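You operate a simulated robot arm through the tools that you are given. There is no shell and no other tool.

Carry out the task below with a simulated robot arm. There is one attempt and no reset: what you move stays moved.

TASK
Put things in order on the rework bench top. At the end: the short green brush stands where the white bottle with the orange ring (marked "CLEAN") stood; the white bottle with the orange ring stands where the grey logger stood; the grey logger stands where the blue puller stood; the blue puller stands on top of the teal roll; whatever was shut is shut again. Leave all else as you found it, and nothing knocked over.
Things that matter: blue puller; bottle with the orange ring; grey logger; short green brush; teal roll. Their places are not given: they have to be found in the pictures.

Only the result counts: the job must be done as asked and must still hold three seconds after the hand-in. Knocking over, shifting, dropping, spilling or breaking anything else fails it.

THE ROBOT
A 5-joint arm with a two-finger parallel gripper, fixed in place. Base frame: the origin is at the foot of the arm, x ahead of it, y to its left, z up; the work surface is at about z = 0. Units: mm, degrees, N and s.
With the tool pointing down near the work surface it reaches from about 260 to 600 mm from the base axis. Its first joint turns from -66.0 to 66.0 degrees. The tool tilts only in the upright plane through the base axis and itself; it spins freely about its own axis. Payload 1.57 kg.
The tool frame sits at the grasp point between the pads (the TCP): z along the fingers, y along the line on which they close. The tips reach 30 mm beyond it. Largest opening 80 mm; finger width 17, thickness 12; the body of the gripper, 40 by 82 mm, starts 80 mm behind the TCP.
Orientation is told as [roll, pitch, yaw] about the base's x, y, z axes, in that order, counted from this pose: with the fingers straight down and closing along the base's y, the tool's x points along the base's -x, its y along +y and its z along -z.

THE INTERFACE
- The arm moves only by the tool jog_arm. Its arguments are lists of equal length, an entry for each row: "slide": the shift along the base's x, y, z in units of 300 mm (1.0 is 300 mm), a list of three; "turn": the turn, a rotation vector about the base's x, y, z in units of 90 degrees (1.0 is 90 degrees), a list of three; "claw": the closure, from 0 (fully open) to 1 (shut). In form: {"slide": [[dx, dy, dz], ...], "turn": [[rx, ry, rz], ...], "claw": [claw, ...]}. A call has 1 to 20 rows; each row is the pose to reach, as a shift and turn from the pose commanded when the call began. A call with a number of a shift or a turn outside -1 to 1 is refused whole. Rows are played at 5 a second. More than 50 mm and 8.6 degrees between two rows, or a gripper value outside its range, and nothing of the call is played. A pose out of reach is approached as far as the arm can. The call stops where the force on the tool passes 40 N (or 10 N more than at its start, if that is more) or the arm is blocked; 0.2 s more then pass. The fingers move at their own pace (about 153 mm/s each) and stop on an object; they squeeze with about 39 N. The grip force told is the motor's: it shows also when the fingers shut on nothing. Time passes only in rows, and 0.2 s behind the last, so rows that repeat a pose let the fingers close. The reply holds the time, the measured pose of the TCP, the force on the tool along the base axes, the opening and the grip force, in the units named above and with some noise, with the torque about the TCP (base axes, N m) and any sound that the robot's microphone picked up.
- Cameras (640 x 400 px; columns grow to the right, rows downward): "scene" is fixed at [24.9, 395.1, 527]; the picture's right is [-0.74, -0.67, 0.00], its down [-0.42, 0.46, -0.78] and it looks along [0.52, -0.58, -0.63] (base axes); focal length 220 px, centre (320, 200). "wrist" rides on the gripper at [72, -7, -122] in the tool frame; the picture's right is [0.09, 1.00, 0.00], its down [-0.84, 0.08, -0.54] and it looks along [-0.54, 0.05, 0.84] (tool axes); focal length 238 px, centre (320, 200).
- get_image(camera): a new picture of that camera. The clock stands still meanwhile.
- locate(camera, pixels): for up to 12 pixels [column, row] of the newest picture of that camera ("zoom" is the newest enlarged one), the place [x, y, z] in the base frame of the surface seen there, good to about 2 mm, but the place of the scene camera against the robot may be out by one fixed shift of up to 18 mm in any direction. The clock stands still meanwhile.
- close_up(camera, box): a new picture of the part [left, top, right, bottom] of that camera's present view, enlarged. The clock stands still meanwhile.
- finish_job(): hands the job in; it is judged then, once.

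Unless the task says otherwise, let go and move clear before handing in.

The tools are called after "Call:" as name(argument=value, ...) on one line, values as JSON. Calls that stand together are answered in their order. jog_arm: Moves the arm, as the interface text tells. Its arguments: {"type":"object","properties":{"slide":{"type":"array","items":{"type":"array","items":{"type":"number"}}},"turn":{"type":"array","items":{"type":"array","items":{"type":"number"}}},"claw":{"type":"array","items":{"type":"number"}}},"required":["slide","turn","claw"]} The other tools are called the same way: get_image (camera) takes a picture; locate (camera, pixels) gives the place of the surface under pixels of a picture; close_up (camera, box) takes an enlarged picture of a part of a camera's view; finish_job () hands the job in.

At the start:

```text
t: 0.0
position: [403.8, 146.2, 373.9]
ee_rot: [-0.1, 0.0, 0.0]
ft_force: [0.1, 0.3, 0.0]
moment: [0.0, 0.02, 0.04]
opening: 79.9
finger_force: 0.1
```

scene: 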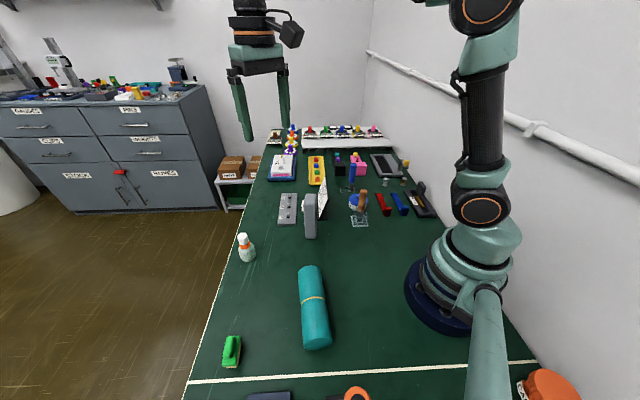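
wrist: 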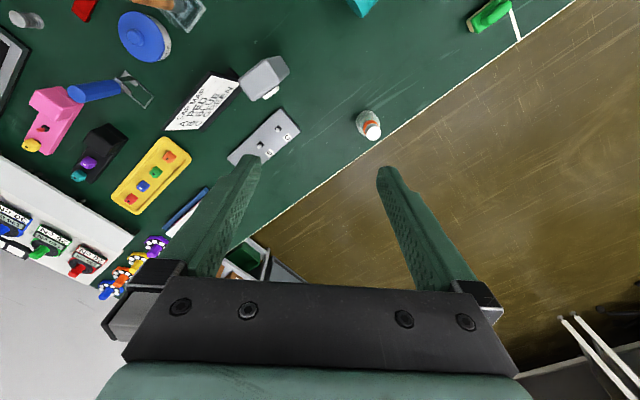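

The first pictures show the teal roll (scene 315,305), green brush (232,350), bottle (246,247) and several small things further away. I will enlarge parts of the scene to identify the logger and the puller.

Call:
close_up(camera="scene", box=[260, 120, 440, 240])

Call:
close_up(camera="wrist", box=[0, 0, 320, 200])

Call:
close_up(camera="scene", box=[180, 220, 400, 400])

```text
3.33 times, centred on (350, 180) of scene
```

zoom: 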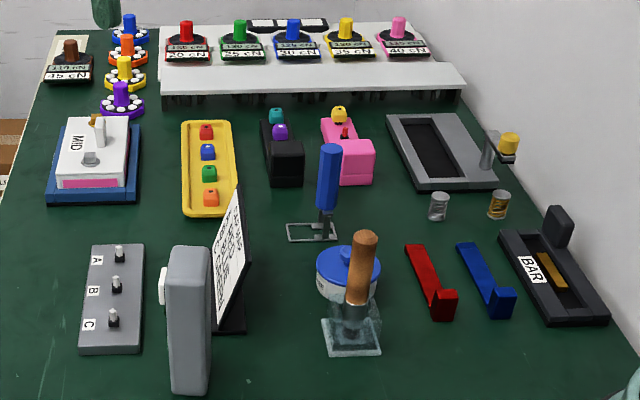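

```text
2.00 times, centred on (160, 100) of wrist
```

zoom: 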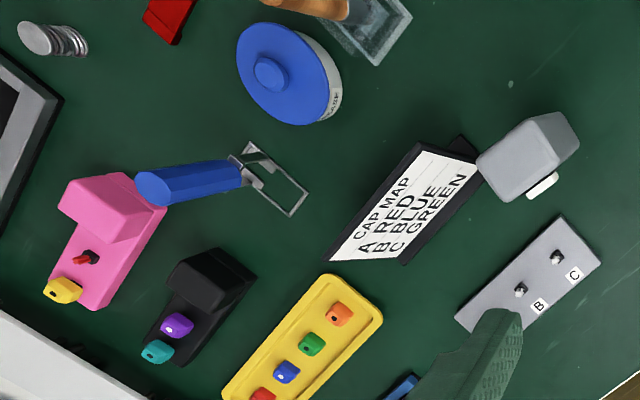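

```text
2.22 times, centred on (290, 310) of scene
```

zoom: 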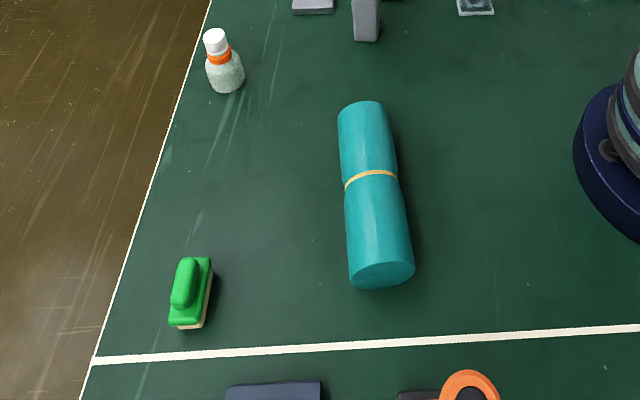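

The zoom shows a grey upright box (zoom 190,320), a blue-handled tool with a wire loop (327,190) and red and blue L-shaped pieces (430,280 / 485,280). I need closer pictures to decide which is the puller and which the logger.

Call:
close_up(camera="scene", box=[330, 150, 440, 230])

Call:
close_up(camera="scene", box=[260, 160, 350, 245])

Call:
close_up(camera="scene", box=[220, 340, 420, 400])

Call:
close_up(camera="wrist", box=[200, 40, 400, 165])

```text
5.00 times, centred on (385, 190) of scene
```

zoom: 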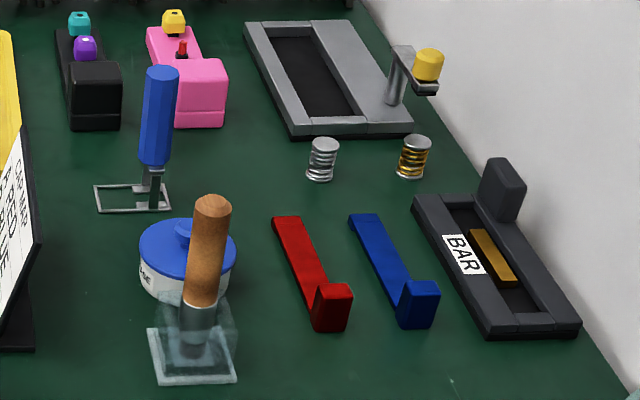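

```text
4.71 times, centred on (305, 202) of scene
```

zoom: 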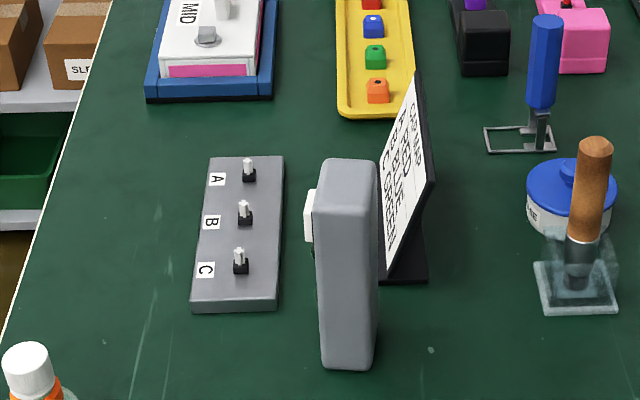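

```text
3.20 times, centred on (320, 370) of scene
```

zoom: 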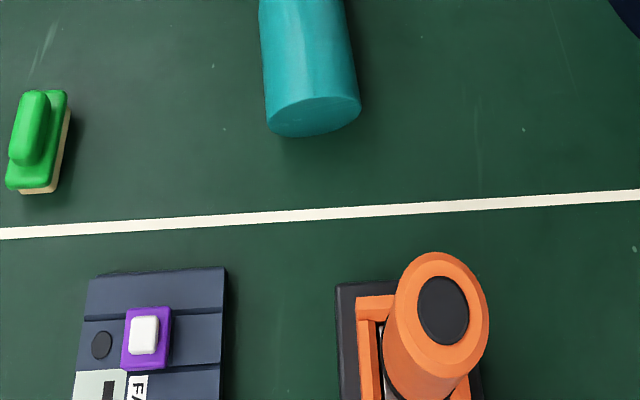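

```text
3.20 times, centred on (300, 102) of wrist
```

zoom: 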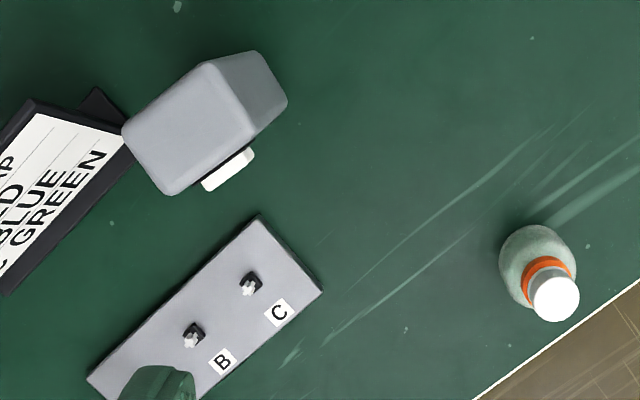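

The blue handle with wire loop looks like the puller and the grey upright box like the logger, but I want coordinates first. I'll locate the key points in the scene picture.

Call:
get_image(camera="scene")

Call:
locate(camera="scene", pixels=[[242, 236], [248, 258], [232, 345], [233, 363], [309, 268], [313, 300], [318, 343], [311, 197], [309, 236], [352, 166], [358, 191], [400, 205]])

Call:
locate(camera="wrist", pixels=[[262, 78], [278, 65], [268, 92], [75, 93], [105, 90], [140, 80], [366, 120], [372, 133], [490, 12], [360, 5], [200, 100], [145, 35]])

```text
taken
```

scene: 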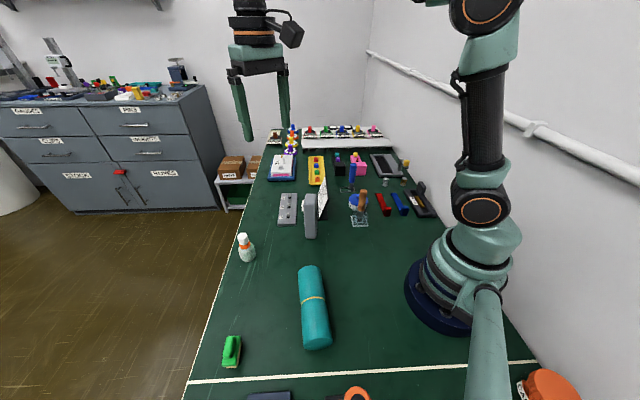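

```text
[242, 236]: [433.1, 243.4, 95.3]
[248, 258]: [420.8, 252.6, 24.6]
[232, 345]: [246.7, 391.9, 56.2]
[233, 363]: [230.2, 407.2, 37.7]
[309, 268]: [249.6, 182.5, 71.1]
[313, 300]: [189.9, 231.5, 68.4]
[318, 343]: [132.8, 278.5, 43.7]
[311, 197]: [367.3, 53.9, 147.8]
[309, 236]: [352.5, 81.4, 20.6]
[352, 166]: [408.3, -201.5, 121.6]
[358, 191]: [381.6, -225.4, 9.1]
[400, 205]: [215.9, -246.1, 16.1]
```

```text
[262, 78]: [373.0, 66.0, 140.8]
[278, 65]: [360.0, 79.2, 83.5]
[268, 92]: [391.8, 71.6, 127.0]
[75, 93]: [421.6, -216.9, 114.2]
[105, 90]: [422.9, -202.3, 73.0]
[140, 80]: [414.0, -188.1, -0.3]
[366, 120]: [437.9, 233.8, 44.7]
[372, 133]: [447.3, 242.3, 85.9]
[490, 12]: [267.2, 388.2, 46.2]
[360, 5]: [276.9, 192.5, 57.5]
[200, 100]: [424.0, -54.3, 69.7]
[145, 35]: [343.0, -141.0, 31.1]
```

The wrist camera puts the logger top at about (373,66,141), the blue handle at (422,-215,115) and the bottle at (438,237). I'll move the hand sideways over the blue puller area, staying high, to look at it from above.

Call:
jog_arm(slide=[[0, -0.14, 0], [0, -0.28, 0], [0, -0.42, 0], [0, -0.56, 0], [0, -0.7, 0], [0, -0.84, -0.05], [0, -0.98, -0.1], [0, -0.98, -0.1]], turn=[[0, 0, 0], [0, 0, 0], [0, 0, 0], [0, 0, 0], [0, 0, 0], [0, 0, 0], [0, 0, 0], [0, 0, 0]], claw=[0, 0, 0, 0, 0, 0, 0, 0])

Call:
get_image(camera="wrist")

```text
t: 1.8
position: [401.9, -148.3, 345.0]
ee_rot: [-0.1, -0.1, 0.0]
ft_force: [-0.7, -0.2, 0.7]
moment: [0.01, 0.02, 0.01]
opening: 80.1
finger_force: 0.0
```

```text
taken
```

wrist: 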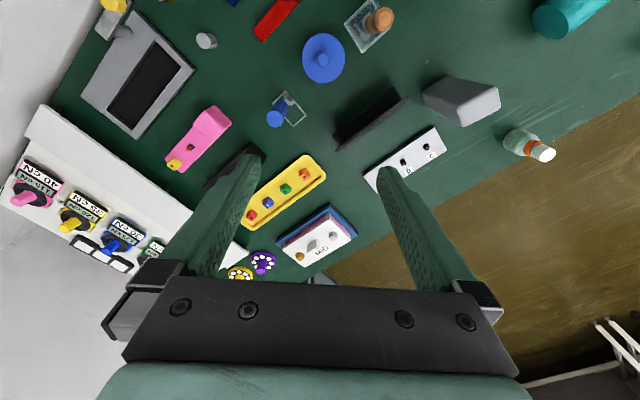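

The puller is at wrist (280,110) with its wire frame to the upper right. I'll enlarge it and its surroundings.

Call:
close_up(camera="wrist", box=[240, 70, 336, 130])

Call:
locate(camera="wrist", pixels=[[276, 118], [284, 105], [290, 93], [304, 118], [293, 126], [370, 120], [460, 102], [265, 15], [210, 120], [323, 55], [380, 18], [340, 140]])

Call:
close_up(camera="wrist", box=[320, 50, 560, 200])

```text
6.67 times, centred on (288, 100) of wrist
```

zoom: 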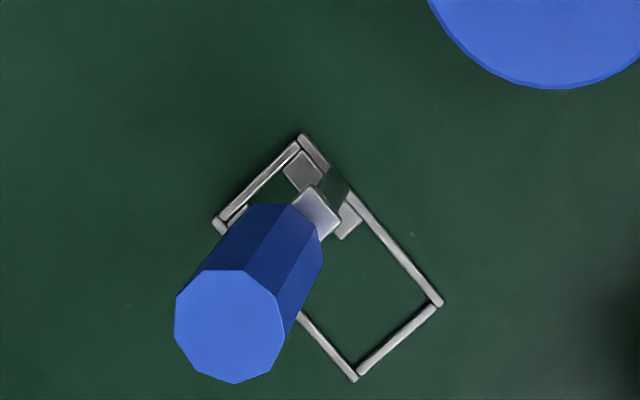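

```text
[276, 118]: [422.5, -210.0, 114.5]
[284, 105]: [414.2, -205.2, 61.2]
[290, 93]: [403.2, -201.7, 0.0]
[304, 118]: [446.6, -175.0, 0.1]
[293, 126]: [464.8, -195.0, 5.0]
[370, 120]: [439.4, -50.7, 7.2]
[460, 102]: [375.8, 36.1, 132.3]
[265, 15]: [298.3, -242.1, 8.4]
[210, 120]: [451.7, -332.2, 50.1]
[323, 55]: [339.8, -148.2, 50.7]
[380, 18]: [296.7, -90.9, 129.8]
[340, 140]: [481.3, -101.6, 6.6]
```

```text
2.67 times, centred on (440, 125) of wrist
```

zoom: 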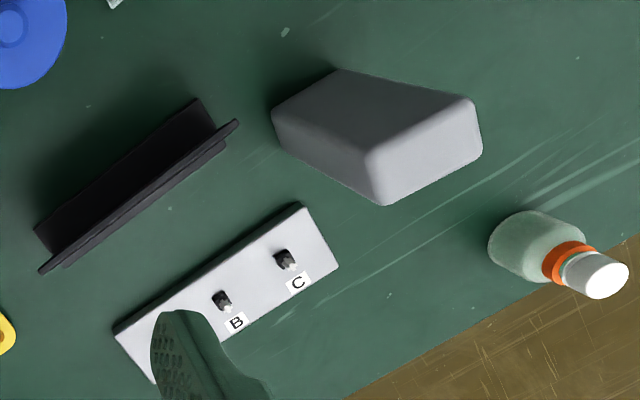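

The puller stands on a thin rectangular wire frame with its handle upright near (420,-207). I'll also look at the red and blue L-shaped pieces more closely to rule them out.

Call:
jog_arm(slide=[[-0.1, -0.1, 0], [-0.2, -0.2, 0], [-0.3, -0.3, 0], [-0.4, -0.33, -0.1], [-0.4, -0.33, -0.15], [-0.4, -0.33, -0.15]], turn=[[0, 0, 0], [0, 0, 0], [0, 0, 0], [0, 0, 0], [0, 0, 0], [0, 0, 0]], claw=[0, 0, 0, 0, 0, 0])

Call:
get_image(camera="wrist")

```text
t: 3.2
position: [283.5, -247.5, 298.4]
ee_rot: [0.0, -0.1, -0.1]
ft_force: [0.4, 0.1, 0.6]
moment: [0.0, 0.04, 0.02]
opening: 80.0
finger_force: 0.0
```

```text
taken
```

wrist: 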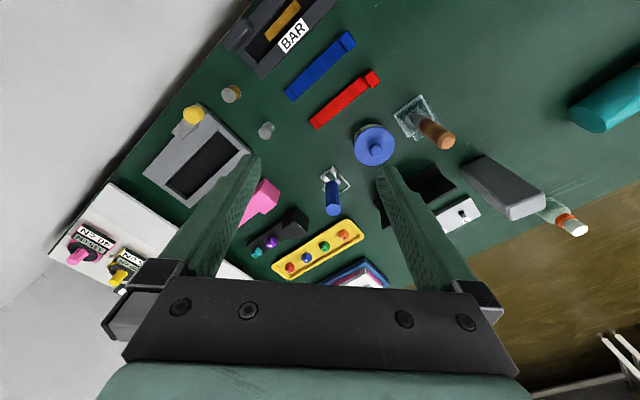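

Call:
close_up(camera="wrist", box=[270, 20, 398, 140])

Call:
close_up(camera="wrist", box=[300, 140, 380, 230])

Call:
locate(camera="wrist", pixels=[[330, 195], [333, 210], [328, 170], [326, 180], [348, 186], [295, 92], [345, 42], [320, 65], [325, 122], [372, 78], [440, 132], [374, 148]])

```text
3.33 times, centred on (334, 80) of wrist
```

zoom: 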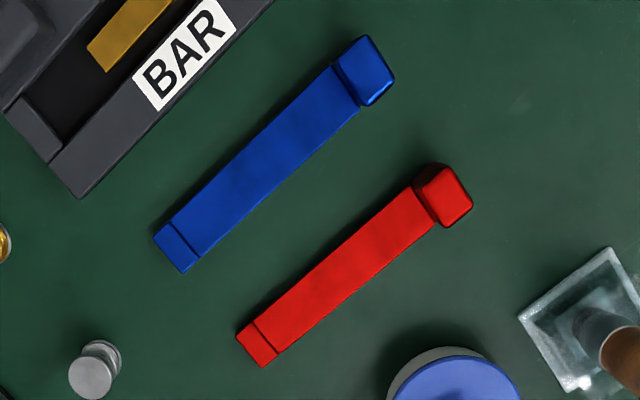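

```text
4.44 times, centred on (340, 185) of wrist
```

zoom: 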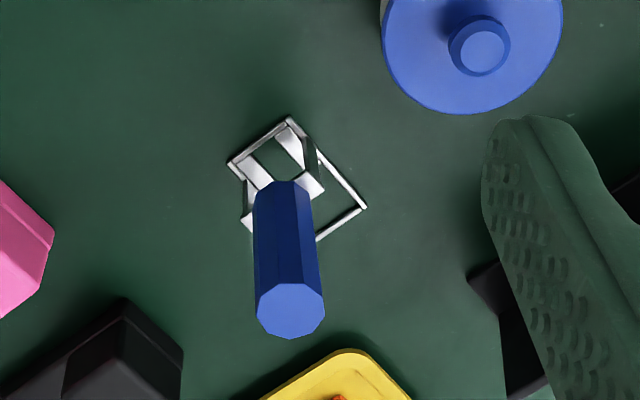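

```text
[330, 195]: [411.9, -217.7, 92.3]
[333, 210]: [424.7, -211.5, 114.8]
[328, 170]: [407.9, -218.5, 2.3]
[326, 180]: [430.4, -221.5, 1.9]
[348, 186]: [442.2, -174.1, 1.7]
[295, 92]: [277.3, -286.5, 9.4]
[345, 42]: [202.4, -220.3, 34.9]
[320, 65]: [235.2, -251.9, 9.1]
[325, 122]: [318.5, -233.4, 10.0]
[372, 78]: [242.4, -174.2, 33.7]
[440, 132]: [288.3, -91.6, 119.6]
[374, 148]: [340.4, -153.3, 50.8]
```

The red and blue pieces look like flat pry levers lying down, while the blue handle has silver prongs (zoom 270-320,170-190) above a frame. I'll go lower beside it for a closer look at how it stands.

Call:
jog_arm(slide=[[0.06, 0.03, -0.07], [0.13, 0.07, -0.15], [0.2, 0.1, -0.25], [0.25, 0.1, -0.33], [0.25, 0.1, -0.33]], turn=[[0, 0, 0], [0, 0, 0], [0, 0, 0], [0, 0, 0], [0, 0, 0]], claw=[0, 0, 0, 0, 0])

Call:
get_image(camera="wrist")

Call:
close_up(camera="wrist", box=[270, 90, 400, 220])

```text
t: 4.4
position: [358.5, -216.7, 198.5]
ee_rot: [0.0, 0.0, 0.0]
ft_force: [-0.3, 0.0, 0.7]
moment: [0.01, -0.04, 0.0]
opening: 80.0
finger_force: 0.2
```

```text
taken
```

wrist: 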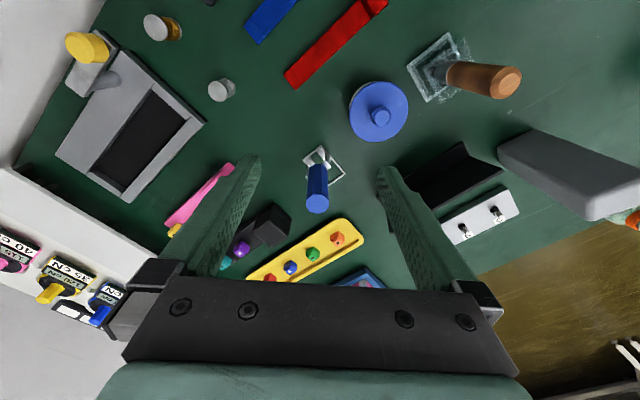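

```text
3.08 times, centred on (335, 155) of wrist
```

zoom: 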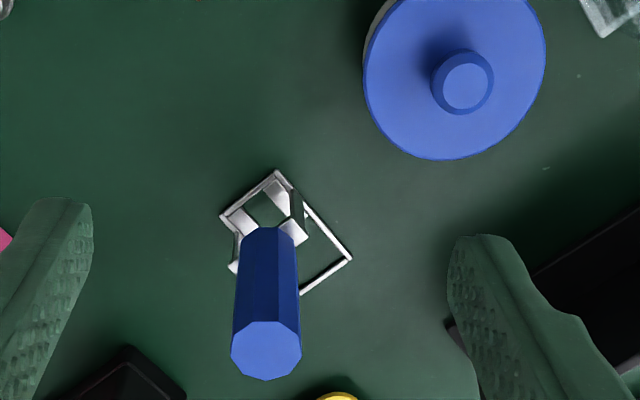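

The frame and the forked stem are visible at zoom (285,210); I'll zoom strongly in both cameras to see if frame and handle are one piece.

Call:
close_up(camera="scene", box=[340, 158, 380, 198])

Call:
close_up(camera="wrist", box=[295, 135, 355, 220])

Call:
locate(camera="wrist", pixels=[[326, 145], [307, 159], [351, 173], [333, 186], [313, 161], [330, 152], [318, 150], [331, 164], [317, 204], [310, 204], [324, 204], [317, 172]])

```text
10.00 times, centred on (360, 178) of scene
```

zoom: 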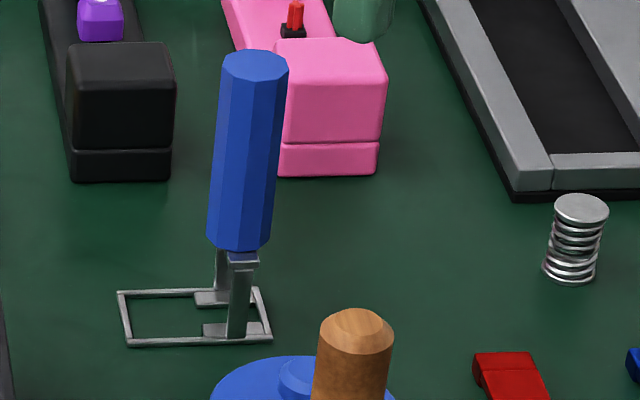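

```text
4.71 times, centred on (325, 178) of wrist
```

zoom: 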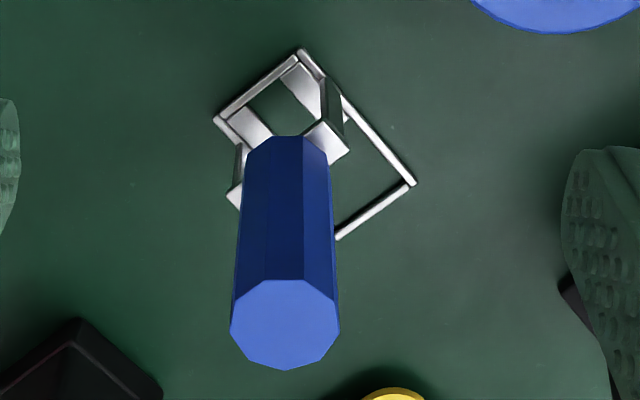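

```text
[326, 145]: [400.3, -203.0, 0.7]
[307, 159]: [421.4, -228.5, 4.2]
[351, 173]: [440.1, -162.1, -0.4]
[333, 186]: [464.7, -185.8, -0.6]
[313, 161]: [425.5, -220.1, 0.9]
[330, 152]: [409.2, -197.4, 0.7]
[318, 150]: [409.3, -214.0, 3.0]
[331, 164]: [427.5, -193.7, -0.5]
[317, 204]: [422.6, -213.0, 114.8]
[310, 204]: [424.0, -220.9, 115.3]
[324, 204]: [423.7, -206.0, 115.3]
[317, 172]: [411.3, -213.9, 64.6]
```

The zoom shows the puller is one piece: octagonal blue handle, forked stem, and a wire frame base (corners near (400,-203), (421,-228), (440,-162), (465,-186)). Next I'll look at the teal roll to see what its top is like.

Call:
jog_arm(slide=[[0, 0.02, 0.12], [0, 0.06, 0.25], [0, 0.2, 0.33], [0, 0.35, 0.33], [0, 0.5, 0.33], [0, 0.65, 0.33], [0, 0.8, 0.33], [0, 0.95, 0.33], [0, 1.0, 0.33]], turn=[[0, 0, 0], [0, 0, 0], [0, 0, 0], [0, 0, 0], [0, 0, 0], [0, 0, 0], [0, 0, 0], [0, 0, 0], [0, 0, 0]], claw=[0, 0, 0, 0, 0, 0, 0, 0, 0])

Call:
jog_arm(slide=[[-0.1, 0.1, 0], [-0.2, 0.2, 0], [-0.3, 0.3, 0], [-0.36, 0.4, 0], [-0.36, 0.5, 0], [-0.36, 0.5, 0]], turn=[[0, 0, 0], [0, 0, 0], [0, 0, 0], [0, 0, 0], [0, 0, 0], [0, 0, 0]], claw=[0, 0, 0, 0, 0, 0])

Call:
get_image(camera="wrist")

```text
t: 6.4
position: [358.5, 84.6, 296.9]
ee_rot: [0.0, 0.0, 0.0]
ft_force: [0.4, -0.1, 0.6]
moment: [-0.01, -0.04, -0.02]
opening: 79.9
finger_force: 0.1
```

```text
t: 7.8
position: [247.9, 233.9, 298.7]
ee_rot: [-0.1, 0.0, 0.0]
ft_force: [0.0, 0.8, -0.4]
moment: [-0.06, 0.02, 0.02]
opening: 80.1
finger_force: 0.0
```

```text
taken
```

wrist: 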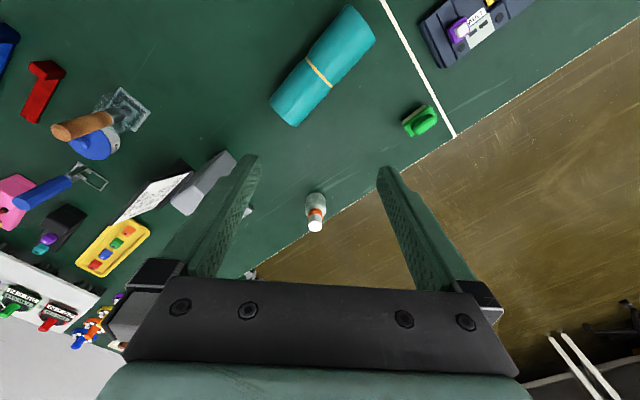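

Call:
close_up(camera="wrist", box=[250, 0, 450, 140])

Call:
locate(camera="wrist", pixels=[[306, 65], [311, 68], [316, 71], [321, 75], [326, 79], [331, 83], [280, 90], [287, 97], [294, 104], [345, 20], [355, 28], [365, 35]])

Call:
locate(camera="wrist", pixels=[[293, 125], [271, 100], [300, 118], [374, 42], [350, 6], [420, 118], [405, 130], [436, 120], [433, 105], [316, 225], [318, 198], [420, 125]])

```text
2.86 times, centred on (350, 70) of wrist
```

zoom: 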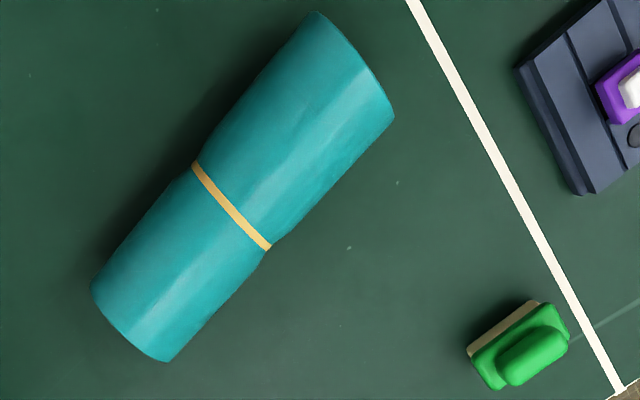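

```text
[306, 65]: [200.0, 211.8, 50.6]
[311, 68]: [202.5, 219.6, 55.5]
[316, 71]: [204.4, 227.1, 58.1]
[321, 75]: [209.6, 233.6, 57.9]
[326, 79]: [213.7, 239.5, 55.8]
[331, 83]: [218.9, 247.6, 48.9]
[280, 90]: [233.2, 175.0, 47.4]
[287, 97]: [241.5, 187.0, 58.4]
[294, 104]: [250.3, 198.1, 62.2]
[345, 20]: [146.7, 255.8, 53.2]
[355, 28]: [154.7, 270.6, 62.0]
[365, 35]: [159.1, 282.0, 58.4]
```

```text
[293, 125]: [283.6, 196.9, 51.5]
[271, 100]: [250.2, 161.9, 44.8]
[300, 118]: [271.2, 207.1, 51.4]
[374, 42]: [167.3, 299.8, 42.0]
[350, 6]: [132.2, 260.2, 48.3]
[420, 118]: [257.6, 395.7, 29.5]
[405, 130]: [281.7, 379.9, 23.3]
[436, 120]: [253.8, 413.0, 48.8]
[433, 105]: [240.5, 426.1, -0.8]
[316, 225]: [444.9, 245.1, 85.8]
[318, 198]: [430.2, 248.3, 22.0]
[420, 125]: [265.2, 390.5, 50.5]
```

The roll is round-ish with a waist at the yellow band (z about 58) and thicker halves (z about 62). I'll zoom in to see whether its top has a flat face for the puller to stand on.

Call:
close_up(camera="scene", box=[290, 260, 340, 355])

Call:
close_up(camera="wrist", box=[262, 0, 382, 130])

```text
4.21 times, centred on (315, 308) of scene
```

zoom: 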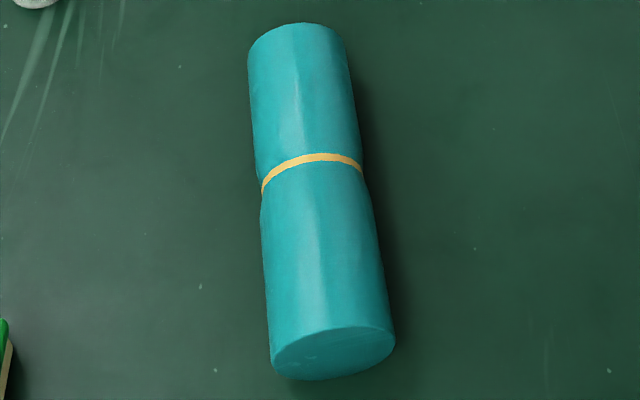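

```text
3.08 times, centred on (322, 65) of wrist
```

zoom: 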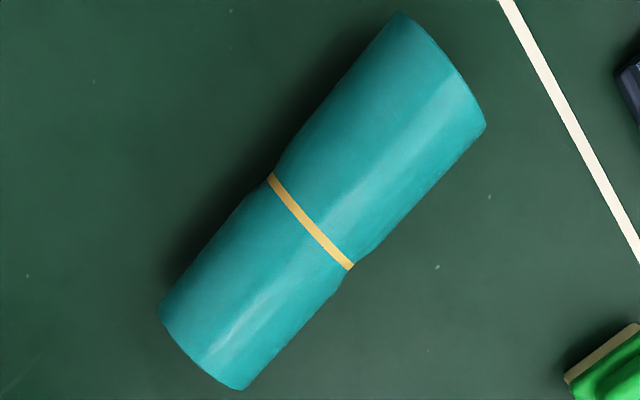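

The shading shows a light strip on the roll's top, possibly a flat face. I'll measure a dense cross-section on the zoomed picture at the thick lower half and at the upper half.

Call:
locate(camera="zoom", pixels=[[223, 240], [231, 247], [239, 253], [246, 260], [254, 266], [262, 273], [270, 279], [277, 286], [285, 292], [293, 298], [300, 305], [308, 311]])

Call:
locate(camera="zoom", pixels=[[337, 100], [347, 108], [357, 117], [366, 125], [375, 132], [384, 140], [394, 148], [403, 156], [412, 163], [421, 171], [430, 178], [436, 183]])

Call:
locate(camera="zoom", pixels=[[210, 335], [235, 310], [255, 287], [275, 262], [295, 240], [315, 215], [335, 190], [355, 168], [375, 145], [395, 122], [415, 98], [435, 74]])

```text
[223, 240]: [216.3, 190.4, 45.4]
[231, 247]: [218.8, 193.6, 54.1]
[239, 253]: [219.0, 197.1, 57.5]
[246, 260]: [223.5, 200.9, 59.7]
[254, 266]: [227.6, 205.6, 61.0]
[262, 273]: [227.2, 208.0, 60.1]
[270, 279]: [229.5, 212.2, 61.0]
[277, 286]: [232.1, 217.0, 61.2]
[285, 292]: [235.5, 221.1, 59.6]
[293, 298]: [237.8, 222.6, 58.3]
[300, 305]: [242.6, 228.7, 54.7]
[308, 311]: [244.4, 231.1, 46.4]
```

```text
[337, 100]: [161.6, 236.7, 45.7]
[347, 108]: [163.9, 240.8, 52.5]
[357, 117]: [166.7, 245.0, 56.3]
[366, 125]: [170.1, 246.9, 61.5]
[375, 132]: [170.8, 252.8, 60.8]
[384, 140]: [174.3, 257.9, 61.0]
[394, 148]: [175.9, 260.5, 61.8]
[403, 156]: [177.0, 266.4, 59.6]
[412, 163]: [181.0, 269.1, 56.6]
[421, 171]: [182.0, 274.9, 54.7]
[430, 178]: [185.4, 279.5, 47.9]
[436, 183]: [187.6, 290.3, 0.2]
```

```text
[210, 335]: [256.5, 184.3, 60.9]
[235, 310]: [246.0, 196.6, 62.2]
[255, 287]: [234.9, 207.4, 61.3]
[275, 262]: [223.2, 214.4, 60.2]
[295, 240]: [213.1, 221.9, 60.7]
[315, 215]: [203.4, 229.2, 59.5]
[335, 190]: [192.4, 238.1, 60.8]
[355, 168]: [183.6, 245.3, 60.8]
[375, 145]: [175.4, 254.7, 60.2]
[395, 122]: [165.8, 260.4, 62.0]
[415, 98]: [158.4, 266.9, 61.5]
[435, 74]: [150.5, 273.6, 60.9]
```

The roll's top is a ridge at about z=61 running from (256,184) to (150,274), with the waist near (205,229). While here, I'll measure the bottle and brush from this picture.

Call:
close_up(camera="wrist", box=[276, 180, 356, 240])

Call:
locate(camera="zoom", pixels=[[315, 360], [290, 360], [340, 360], [315, 345], [315, 375], [318, 215], [280, 215], [355, 215], [318, 150], [320, 260], [318, 180], [318, 305]])

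Call:
close_up(camera="wrist", box=[380, 90, 460, 150])

```text
6.67 times, centred on (316, 210) of wrist
```

zoom: 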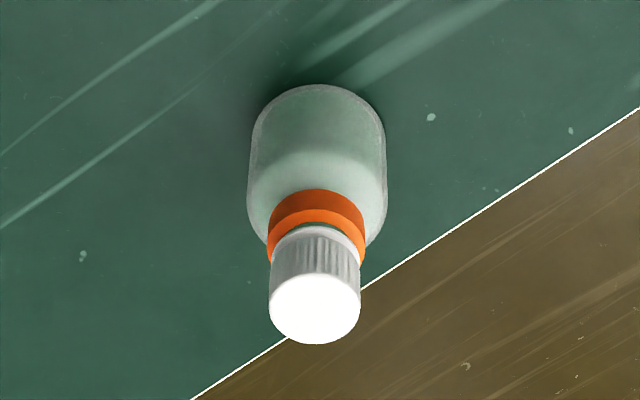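

```text
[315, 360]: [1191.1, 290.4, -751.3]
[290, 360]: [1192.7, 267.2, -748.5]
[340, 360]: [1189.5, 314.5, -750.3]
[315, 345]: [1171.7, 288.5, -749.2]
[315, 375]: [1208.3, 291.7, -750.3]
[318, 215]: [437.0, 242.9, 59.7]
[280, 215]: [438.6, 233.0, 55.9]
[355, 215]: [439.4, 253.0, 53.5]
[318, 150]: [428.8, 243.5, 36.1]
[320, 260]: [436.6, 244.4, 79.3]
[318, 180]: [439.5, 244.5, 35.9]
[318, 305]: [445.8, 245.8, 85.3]
```

```text
6.67 times, centred on (420, 120) of wrist
```

zoom: 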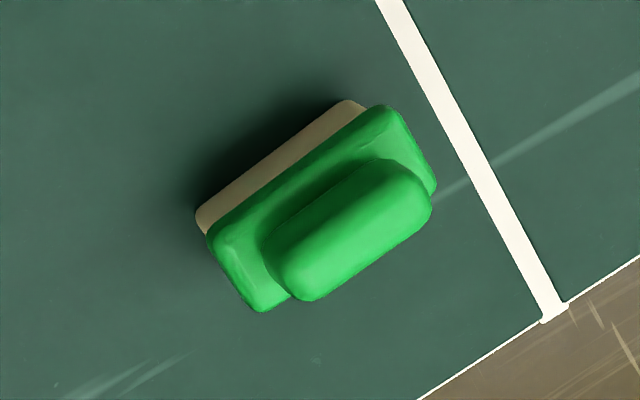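

The bottle axis is about (446,245), with the cap top at z=85; it stands near the bench edge. Now I measure the brush in its zoom (center 315,210).

Call:
locate(camera="zoom", pixels=[[387, 107], [434, 188], [260, 309], [210, 236], [351, 102], [198, 210], [350, 225], [300, 270], [400, 185], [275, 150], [236, 260], [410, 135]])

Call:
close_up(camera="wrist", box=[110, 130, 270, 230])

Call:
close_up(camera="scene", box=[210, 325, 260, 375])

```text
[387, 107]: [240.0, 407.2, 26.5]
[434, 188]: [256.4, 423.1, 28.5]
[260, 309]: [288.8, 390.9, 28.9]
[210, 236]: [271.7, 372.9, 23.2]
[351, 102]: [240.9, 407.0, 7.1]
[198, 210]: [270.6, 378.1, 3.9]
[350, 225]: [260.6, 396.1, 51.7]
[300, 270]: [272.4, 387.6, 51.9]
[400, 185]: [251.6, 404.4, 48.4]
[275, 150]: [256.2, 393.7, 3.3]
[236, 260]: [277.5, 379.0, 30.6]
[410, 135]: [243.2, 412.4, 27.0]
```

```text
4.00 times, centred on (190, 180) of wrist
```

zoom: 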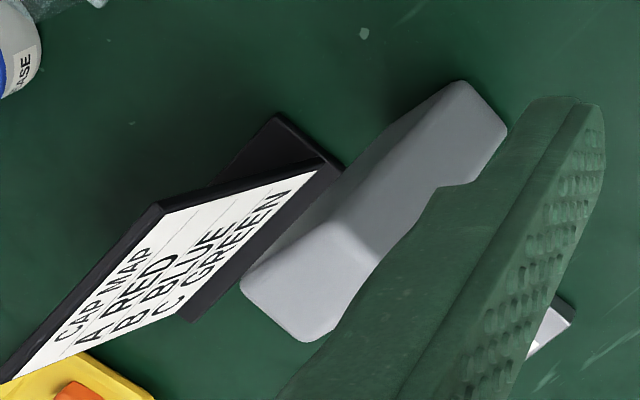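

```text
8.00 times, centred on (235, 350) of scene
```

zoom: 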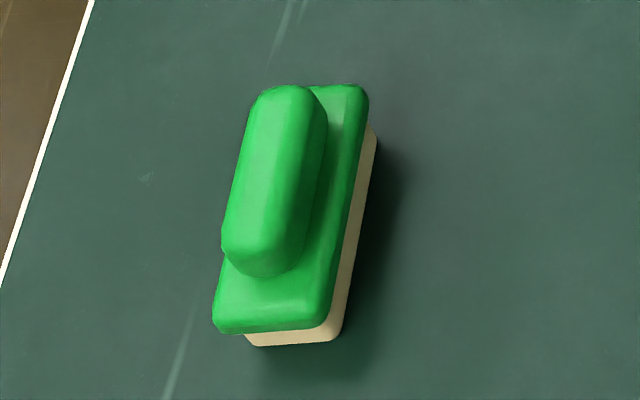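

The brush center is about (264,398), long axis at -46°, body 46x24 with the handle top at z=52. Now I'll move over the logger for a clean view.

Call:
jog_arm(slide=[[0.1, -0.12, 0], [0.2, -0.24, 0], [0.3, -0.36, 0], [0.4, -0.48, 0], [0.4, -0.6, 0], [0.4, -0.6, 0]], turn=[[0, 0, 0], [0, 0, 0], [0, 0, 0], [0, 0, 0], [0, 0, 0], [0, 0, 0]], claw=[0, 0, 0, 0, 0, 0])

Call:
get_image(camera="wrist")

Call:
close_up(camera="wrist", box=[260, 60, 388, 140])

```text
t: 9.2
position: [368.6, 53.6, 297.5]
ee_rot: [0.0, 0.0, 0.0]
ft_force: [-0.3, -0.8, 0.8]
moment: [0.0, 0.01, 0.01]
opening: 80.1
finger_force: 0.1
```

```text
taken
```

wrist: 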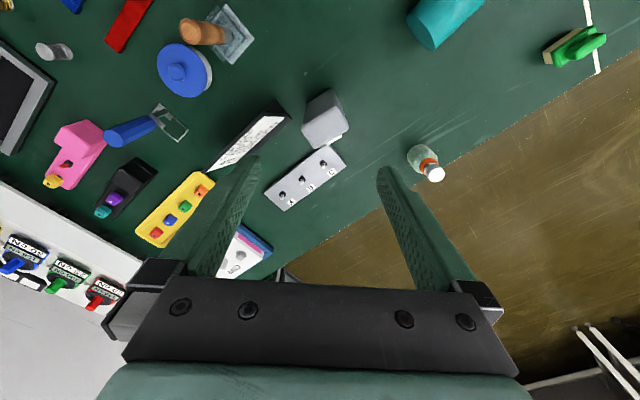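

```text
5.00 times, centred on (324, 100) of wrist
```

zoom: 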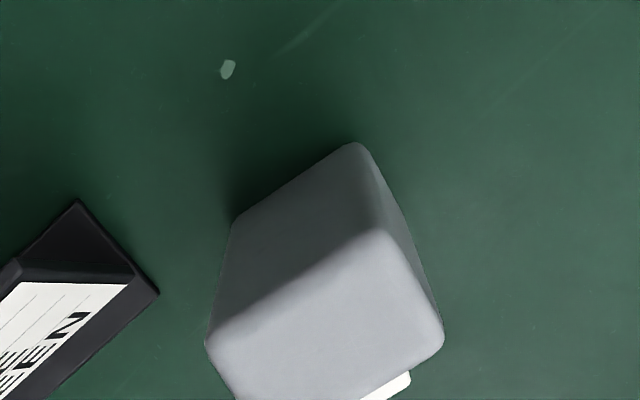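

Call:
close_up(camera="wrist", box=[280, 80, 376, 160])

Call:
locate(camera="wrist", pixels=[[303, 130], [336, 108], [347, 128], [314, 148], [320, 135], [325, 128], [330, 120], [308, 103], [332, 90], [338, 145], [312, 118], [325, 108]])

```text
5.00 times, centred on (328, 120) of wrist
```

zoom: 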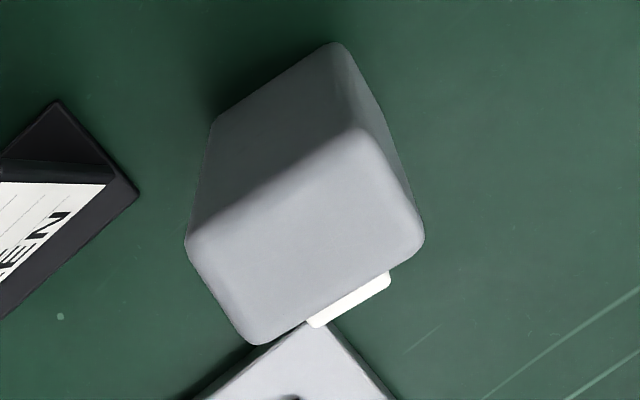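

```text
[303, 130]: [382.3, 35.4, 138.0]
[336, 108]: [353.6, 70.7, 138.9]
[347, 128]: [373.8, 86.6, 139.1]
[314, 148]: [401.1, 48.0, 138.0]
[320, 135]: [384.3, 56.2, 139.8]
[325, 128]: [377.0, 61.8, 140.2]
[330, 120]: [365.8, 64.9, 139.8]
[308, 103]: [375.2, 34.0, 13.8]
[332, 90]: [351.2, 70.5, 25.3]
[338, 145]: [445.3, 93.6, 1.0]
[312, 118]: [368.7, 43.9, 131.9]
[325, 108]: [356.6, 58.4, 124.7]
```

The logger's top corners are about (382,35), (354,71), (374,87), (401,48) at z=139, giving a center near (378,60) and long side at -52°. Next I'll move over the puller, turning 45° so the fingers line up with its frame, to measure it exactly.

Call:
locate(camera="zoom", pixels=[[138, 195], [60, 103], [108, 185], [192, 238], [258, 338], [418, 240], [358, 132], [345, 300], [385, 280], [330, 45], [212, 125], [310, 322]])

Call:
jog_arm(slide=[[0.04, -0.107, 0], [0.08, -0.213, 0], [0.116, -0.32, 0], [0.155, -0.426, 0], [0.194, -0.532, 0], [0.232, -0.639, -0.05], [0.271, -0.745, -0.09], [0.271, -0.745, -0.09]], turn=[[0, 0, 0.0714], [0, 0, 0.143], [0, 0, 0.214], [0, 0, 0.286], [0, 0, 0.357], [0, 0, 0.4286], [0, 0, 0.5], [0, 0, 0.5]], claw=[0, 0, 0, 0, 0, 0, 0, 0])

Call:
get_image(camera="wrist")

```text
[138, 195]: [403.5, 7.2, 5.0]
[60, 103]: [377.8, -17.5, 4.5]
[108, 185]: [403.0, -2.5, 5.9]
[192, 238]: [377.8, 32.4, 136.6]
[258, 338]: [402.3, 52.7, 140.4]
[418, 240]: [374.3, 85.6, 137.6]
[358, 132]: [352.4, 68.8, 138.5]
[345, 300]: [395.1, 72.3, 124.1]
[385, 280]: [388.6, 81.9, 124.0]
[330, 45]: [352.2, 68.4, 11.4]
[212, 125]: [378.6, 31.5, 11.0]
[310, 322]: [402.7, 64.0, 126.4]
```

```text
t: 11.0
position: [449.7, -169.7, 269.1]
ee_rot: [0.0, 0.1, 44.9]
ft_force: [0.9, 0.4, -0.3]
moment: [0.02, 0.01, -0.03]
opening: 79.8
finger_force: 0.0
```

```text
taken
```

wrist: 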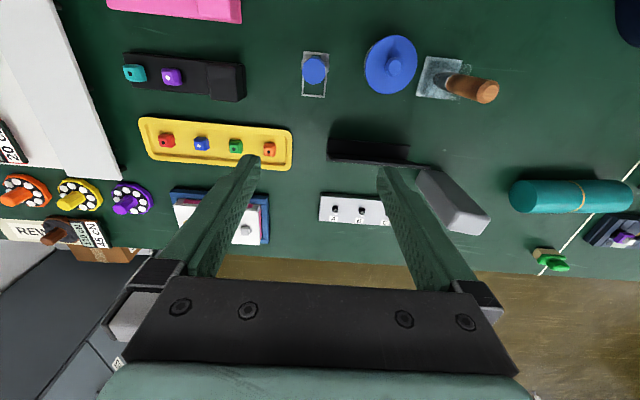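

The puller is now almost directly below the camera at wrist (315,72) with its frame aligned to the picture. I'll enlarge and measure it.

Call:
close_up(camera="wrist", box=[275, 40, 355, 110])

Call:
locate(camera="wrist", pixels=[[390, 62], [367, 62], [340, 150], [247, 80], [270, 133], [293, 150], [242, 12], [441, 93], [385, 150], [482, 92], [330, 145], [150, 120]])

```text
5.71 times, centred on (315, 75) of wrist
```

zoom: 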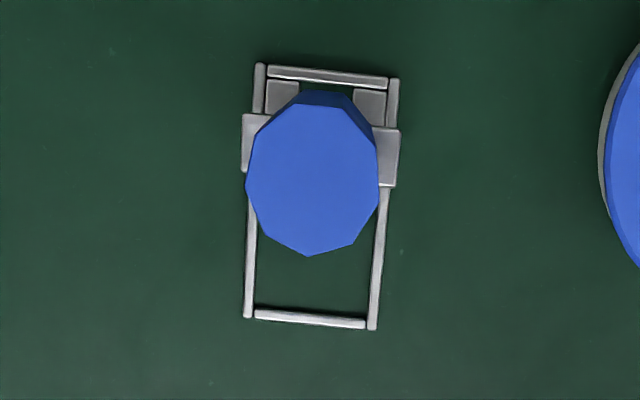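

```text
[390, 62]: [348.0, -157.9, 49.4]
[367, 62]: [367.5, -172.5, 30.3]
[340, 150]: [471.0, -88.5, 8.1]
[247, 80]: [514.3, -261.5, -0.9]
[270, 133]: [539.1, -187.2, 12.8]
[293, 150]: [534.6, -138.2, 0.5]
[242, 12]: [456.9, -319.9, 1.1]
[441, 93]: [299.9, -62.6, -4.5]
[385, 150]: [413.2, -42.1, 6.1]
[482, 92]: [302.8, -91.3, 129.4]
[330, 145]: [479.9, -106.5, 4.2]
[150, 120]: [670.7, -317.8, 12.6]
```

The frame's corners show at zoom (260,67), (393,80), (250,316), (373,328) with the handle top centered at (312,175). I'll locate these points.

Call:
locate(camera="zoom", pixels=[[260, 68], [393, 82], [249, 314], [372, 326], [328, 76], [310, 319], [251, 270], [377, 285], [312, 175], [250, 175], [376, 175], [312, 110]])

Call:
locate(camera="zoom", pixels=[[246, 120], [246, 165], [396, 135], [394, 182], [283, 95], [369, 102], [312, 245], [312, 150], [290, 200], [335, 200], [330, 95], [388, 160]])

```text
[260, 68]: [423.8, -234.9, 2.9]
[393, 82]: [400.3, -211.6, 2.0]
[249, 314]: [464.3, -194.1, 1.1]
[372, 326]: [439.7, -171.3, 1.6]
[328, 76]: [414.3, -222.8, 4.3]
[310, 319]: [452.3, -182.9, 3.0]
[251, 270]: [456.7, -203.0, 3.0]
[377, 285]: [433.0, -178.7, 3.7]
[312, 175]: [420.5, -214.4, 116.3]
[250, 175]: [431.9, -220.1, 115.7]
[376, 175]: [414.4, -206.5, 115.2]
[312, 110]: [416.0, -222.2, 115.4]
```

```text
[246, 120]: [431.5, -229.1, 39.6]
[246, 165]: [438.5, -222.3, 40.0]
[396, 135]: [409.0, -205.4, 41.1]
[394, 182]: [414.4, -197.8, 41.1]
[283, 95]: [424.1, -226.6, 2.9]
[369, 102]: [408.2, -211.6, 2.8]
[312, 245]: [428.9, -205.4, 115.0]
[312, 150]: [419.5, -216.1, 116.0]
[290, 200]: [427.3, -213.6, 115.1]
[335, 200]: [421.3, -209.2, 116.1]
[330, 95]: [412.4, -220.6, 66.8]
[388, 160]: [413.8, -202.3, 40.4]
```

The handle axis is at about (423,-213.7), diameter 22 mm, top z=116; the frame is 57x33 mm at 45.5°, center (432,-203). I'll go above the handle and descend with open fingers to z about 86.

Call:
jog_arm(slide=[[-0.045, -0.073, 0], [-0.089, -0.1467, 0], [-0.089, -0.1467, -0.12], [-0.089, -0.1467, -0.25], [-0.089, -0.1467, -0.37], [-0.089, -0.1467, -0.49], [-0.089, -0.1467, -0.56], [-0.089, -0.1467, -0.61], [-0.089, -0.1467, -0.61]], turn=[[0, 0, 0], [0, 0, 0], [0, 0, 0], [0, 0, 0], [0, 0, 0], [0, 0, 0], [0, 0, 0], [0, 0, 0], [0, 0, 0]], claw=[0, 0, 0, 0, 0, 0, 0, 0, 0])

Call:
get_image(camera="wrist")

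```text
t: 13.0
position: [423.6, -212.9, 86.1]
ee_rot: [0.0, 0.0, 45.0]
ft_force: [0.5, 0.0, -0.2]
moment: [0.03, 0.02, 0.01]
opening: 80.0
finger_force: 0.1
```

```text
taken
```

wrist: 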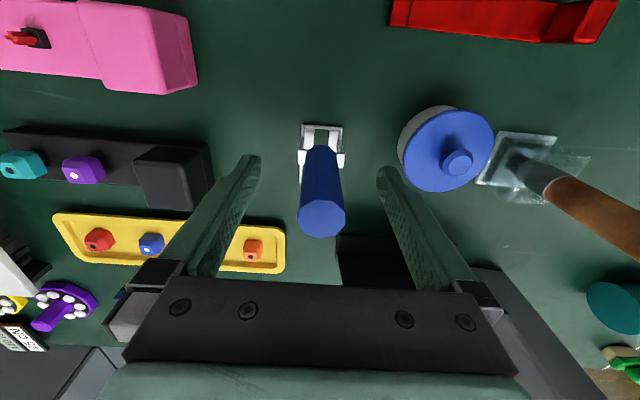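

The handle sits centered between the fingers (wrist 321,200). I'll close in two steps and check the reading before lifting.

Call:
jog_arm(slide=[[0, 0, 0], [0, 0, 0], [0, 0, 0], [0, 0, 0], [0, 0, 0]], turn=[[0, 0, 0], [0, 0, 0], [0, 0, 0], [0, 0, 0], [0, 0, 0]], claw=[0.5, 0.65, 0.7, 1, 1])

Call:
get_image(camera="wrist")

```text
t: 14.2
position: [423.8, -213.1, 87.6]
ee_rot: [-0.1, 0.1, 45.0]
ft_force: [-0.4, -0.4, -0.1]
moment: [-0.03, -0.01, -0.01]
opening: 23.0
finger_force: 35.1
```

```text
taken
```

wrist: 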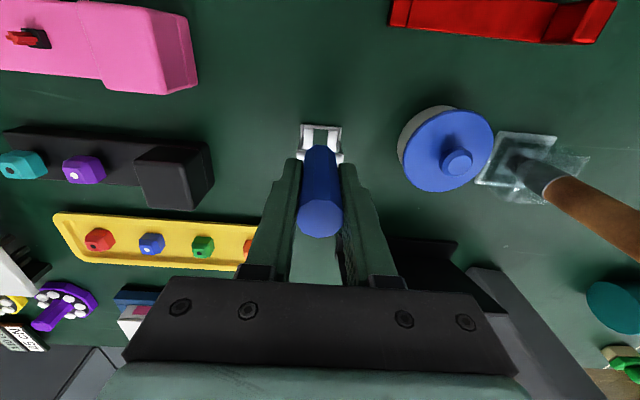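

The grip is firm (opening 23 mm, force 35 N) and the puller hasn't moved. I'll lift 40 mm slowly and check that the frame comes along.

Call:
jog_arm(slide=[[0, 0, 0.03], [0, 0, 0.07], [0, 0, 0.13], [0, 0, 0.13]], turn=[[0, 0, 0], [0, 0, 0], [0, 0, 0], [0, 0, 0]], claw=[1, 1, 1, 1])

Call:
get_image(camera="wrist")

Call:
close_up(camera="scene", box=[320, 140, 400, 200])

```text
t: 15.2
position: [424.1, -213.4, 125.6]
ee_rot: [0.0, 0.0, 45.0]
ft_force: [-1.3, -0.1, -0.9]
moment: [0.01, 0.0, 0.03]
opening: 22.8
finger_force: 35.4
```

```text
taken
```

wrist: 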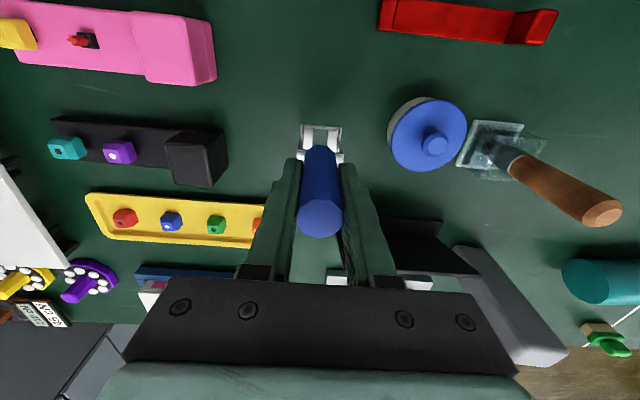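

```text
6.67 times, centred on (360, 170) of scene
```

zoom: 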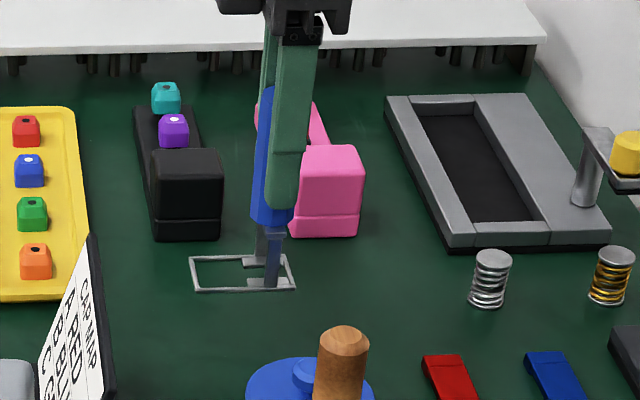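

The whole puller with its wire frame lifted as one piece. I'll raise it to clear everything and swing half-way towards the roll, turning so the frame will lie along the roll axis (about 140°).

Call:
jog_arm(slide=[[0, 0, 0.14], [0, 0, 0.28], [0, 0, 0.433], [-0.055, 0.12, 0.433], [-0.11, 0.24, 0.433], [-0.167, 0.36, 0.433], [-0.222, 0.478, 0.433], [-0.278, 0.598, 0.433], [-0.333, 0.717, 0.433], [-0.333, 0.717, 0.433]], turn=[[0, 0, 0], [0, 0, 0], [0, 0, 0], [0, 0, 0.087], [0, 0, 0.175], [0, 0, 0.2625], [0, 0, 0.35], [0, 0, 0.4375], [0, 0, 0.525], [0, 0, 0.525]], claw=[1, 1, 1, 1, 1, 1, 1, 1, 1, 1])

```text
t: 17.4
position: [324.7, 3.5, 256.2]
ee_rot: [0.0, 0.0, 92.4]
ft_force: [0.2, -0.2, 0.3]
moment: [0.0, 0.01, -0.01]
opening: 22.9
finger_force: 35.6
```

The hold is steady at (325,3,256), yaw 92°. Now the second half of the swing to a point above the roll's center, still high.

Call:
jog_arm(slide=[[-0.06, 0.121, 0], [-0.119, 0.242, 0], [-0.178, 0.363, 0], [-0.238, 0.483, 0], [-0.297, 0.604, 0], [-0.357, 0.725, 0], [-0.357, 0.725, 0], [-0.357, 0.725, 0]], turn=[[0, 0, 0.0875], [0, 0, 0.175], [0, 0, 0.2625], [0, 0, 0.35], [0, 0, 0.4375], [0, 0, 0.525], [0, 0, 0.525], [0, 0, 0.525]], claw=[1, 1, 1, 1, 1, 1, 1, 1])

Call:
get_image(camera="wrist")

Call:
get_image(camera="scene")

```text
t: 19.2
position: [216.2, 221.9, 254.8]
ee_rot: [0.0, 0.0, 139.6]
ft_force: [0.4, -0.2, -0.4]
moment: [-0.02, -0.01, 0.01]
opening: 23.3
finger_force: 35.2
```

```text
taken
```

wrist: 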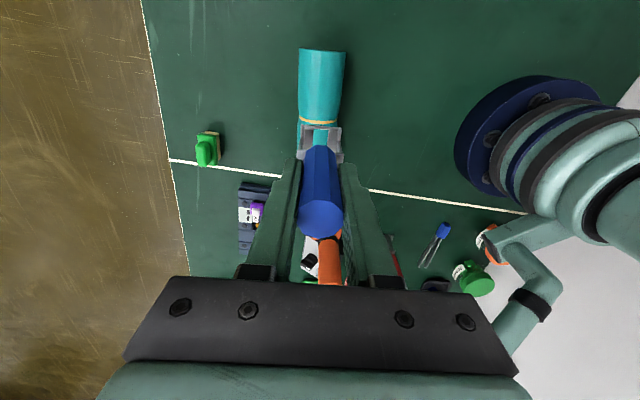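

```text
taken
```

scene: 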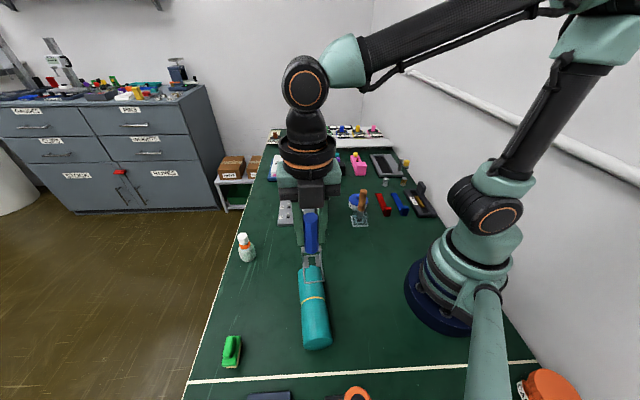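

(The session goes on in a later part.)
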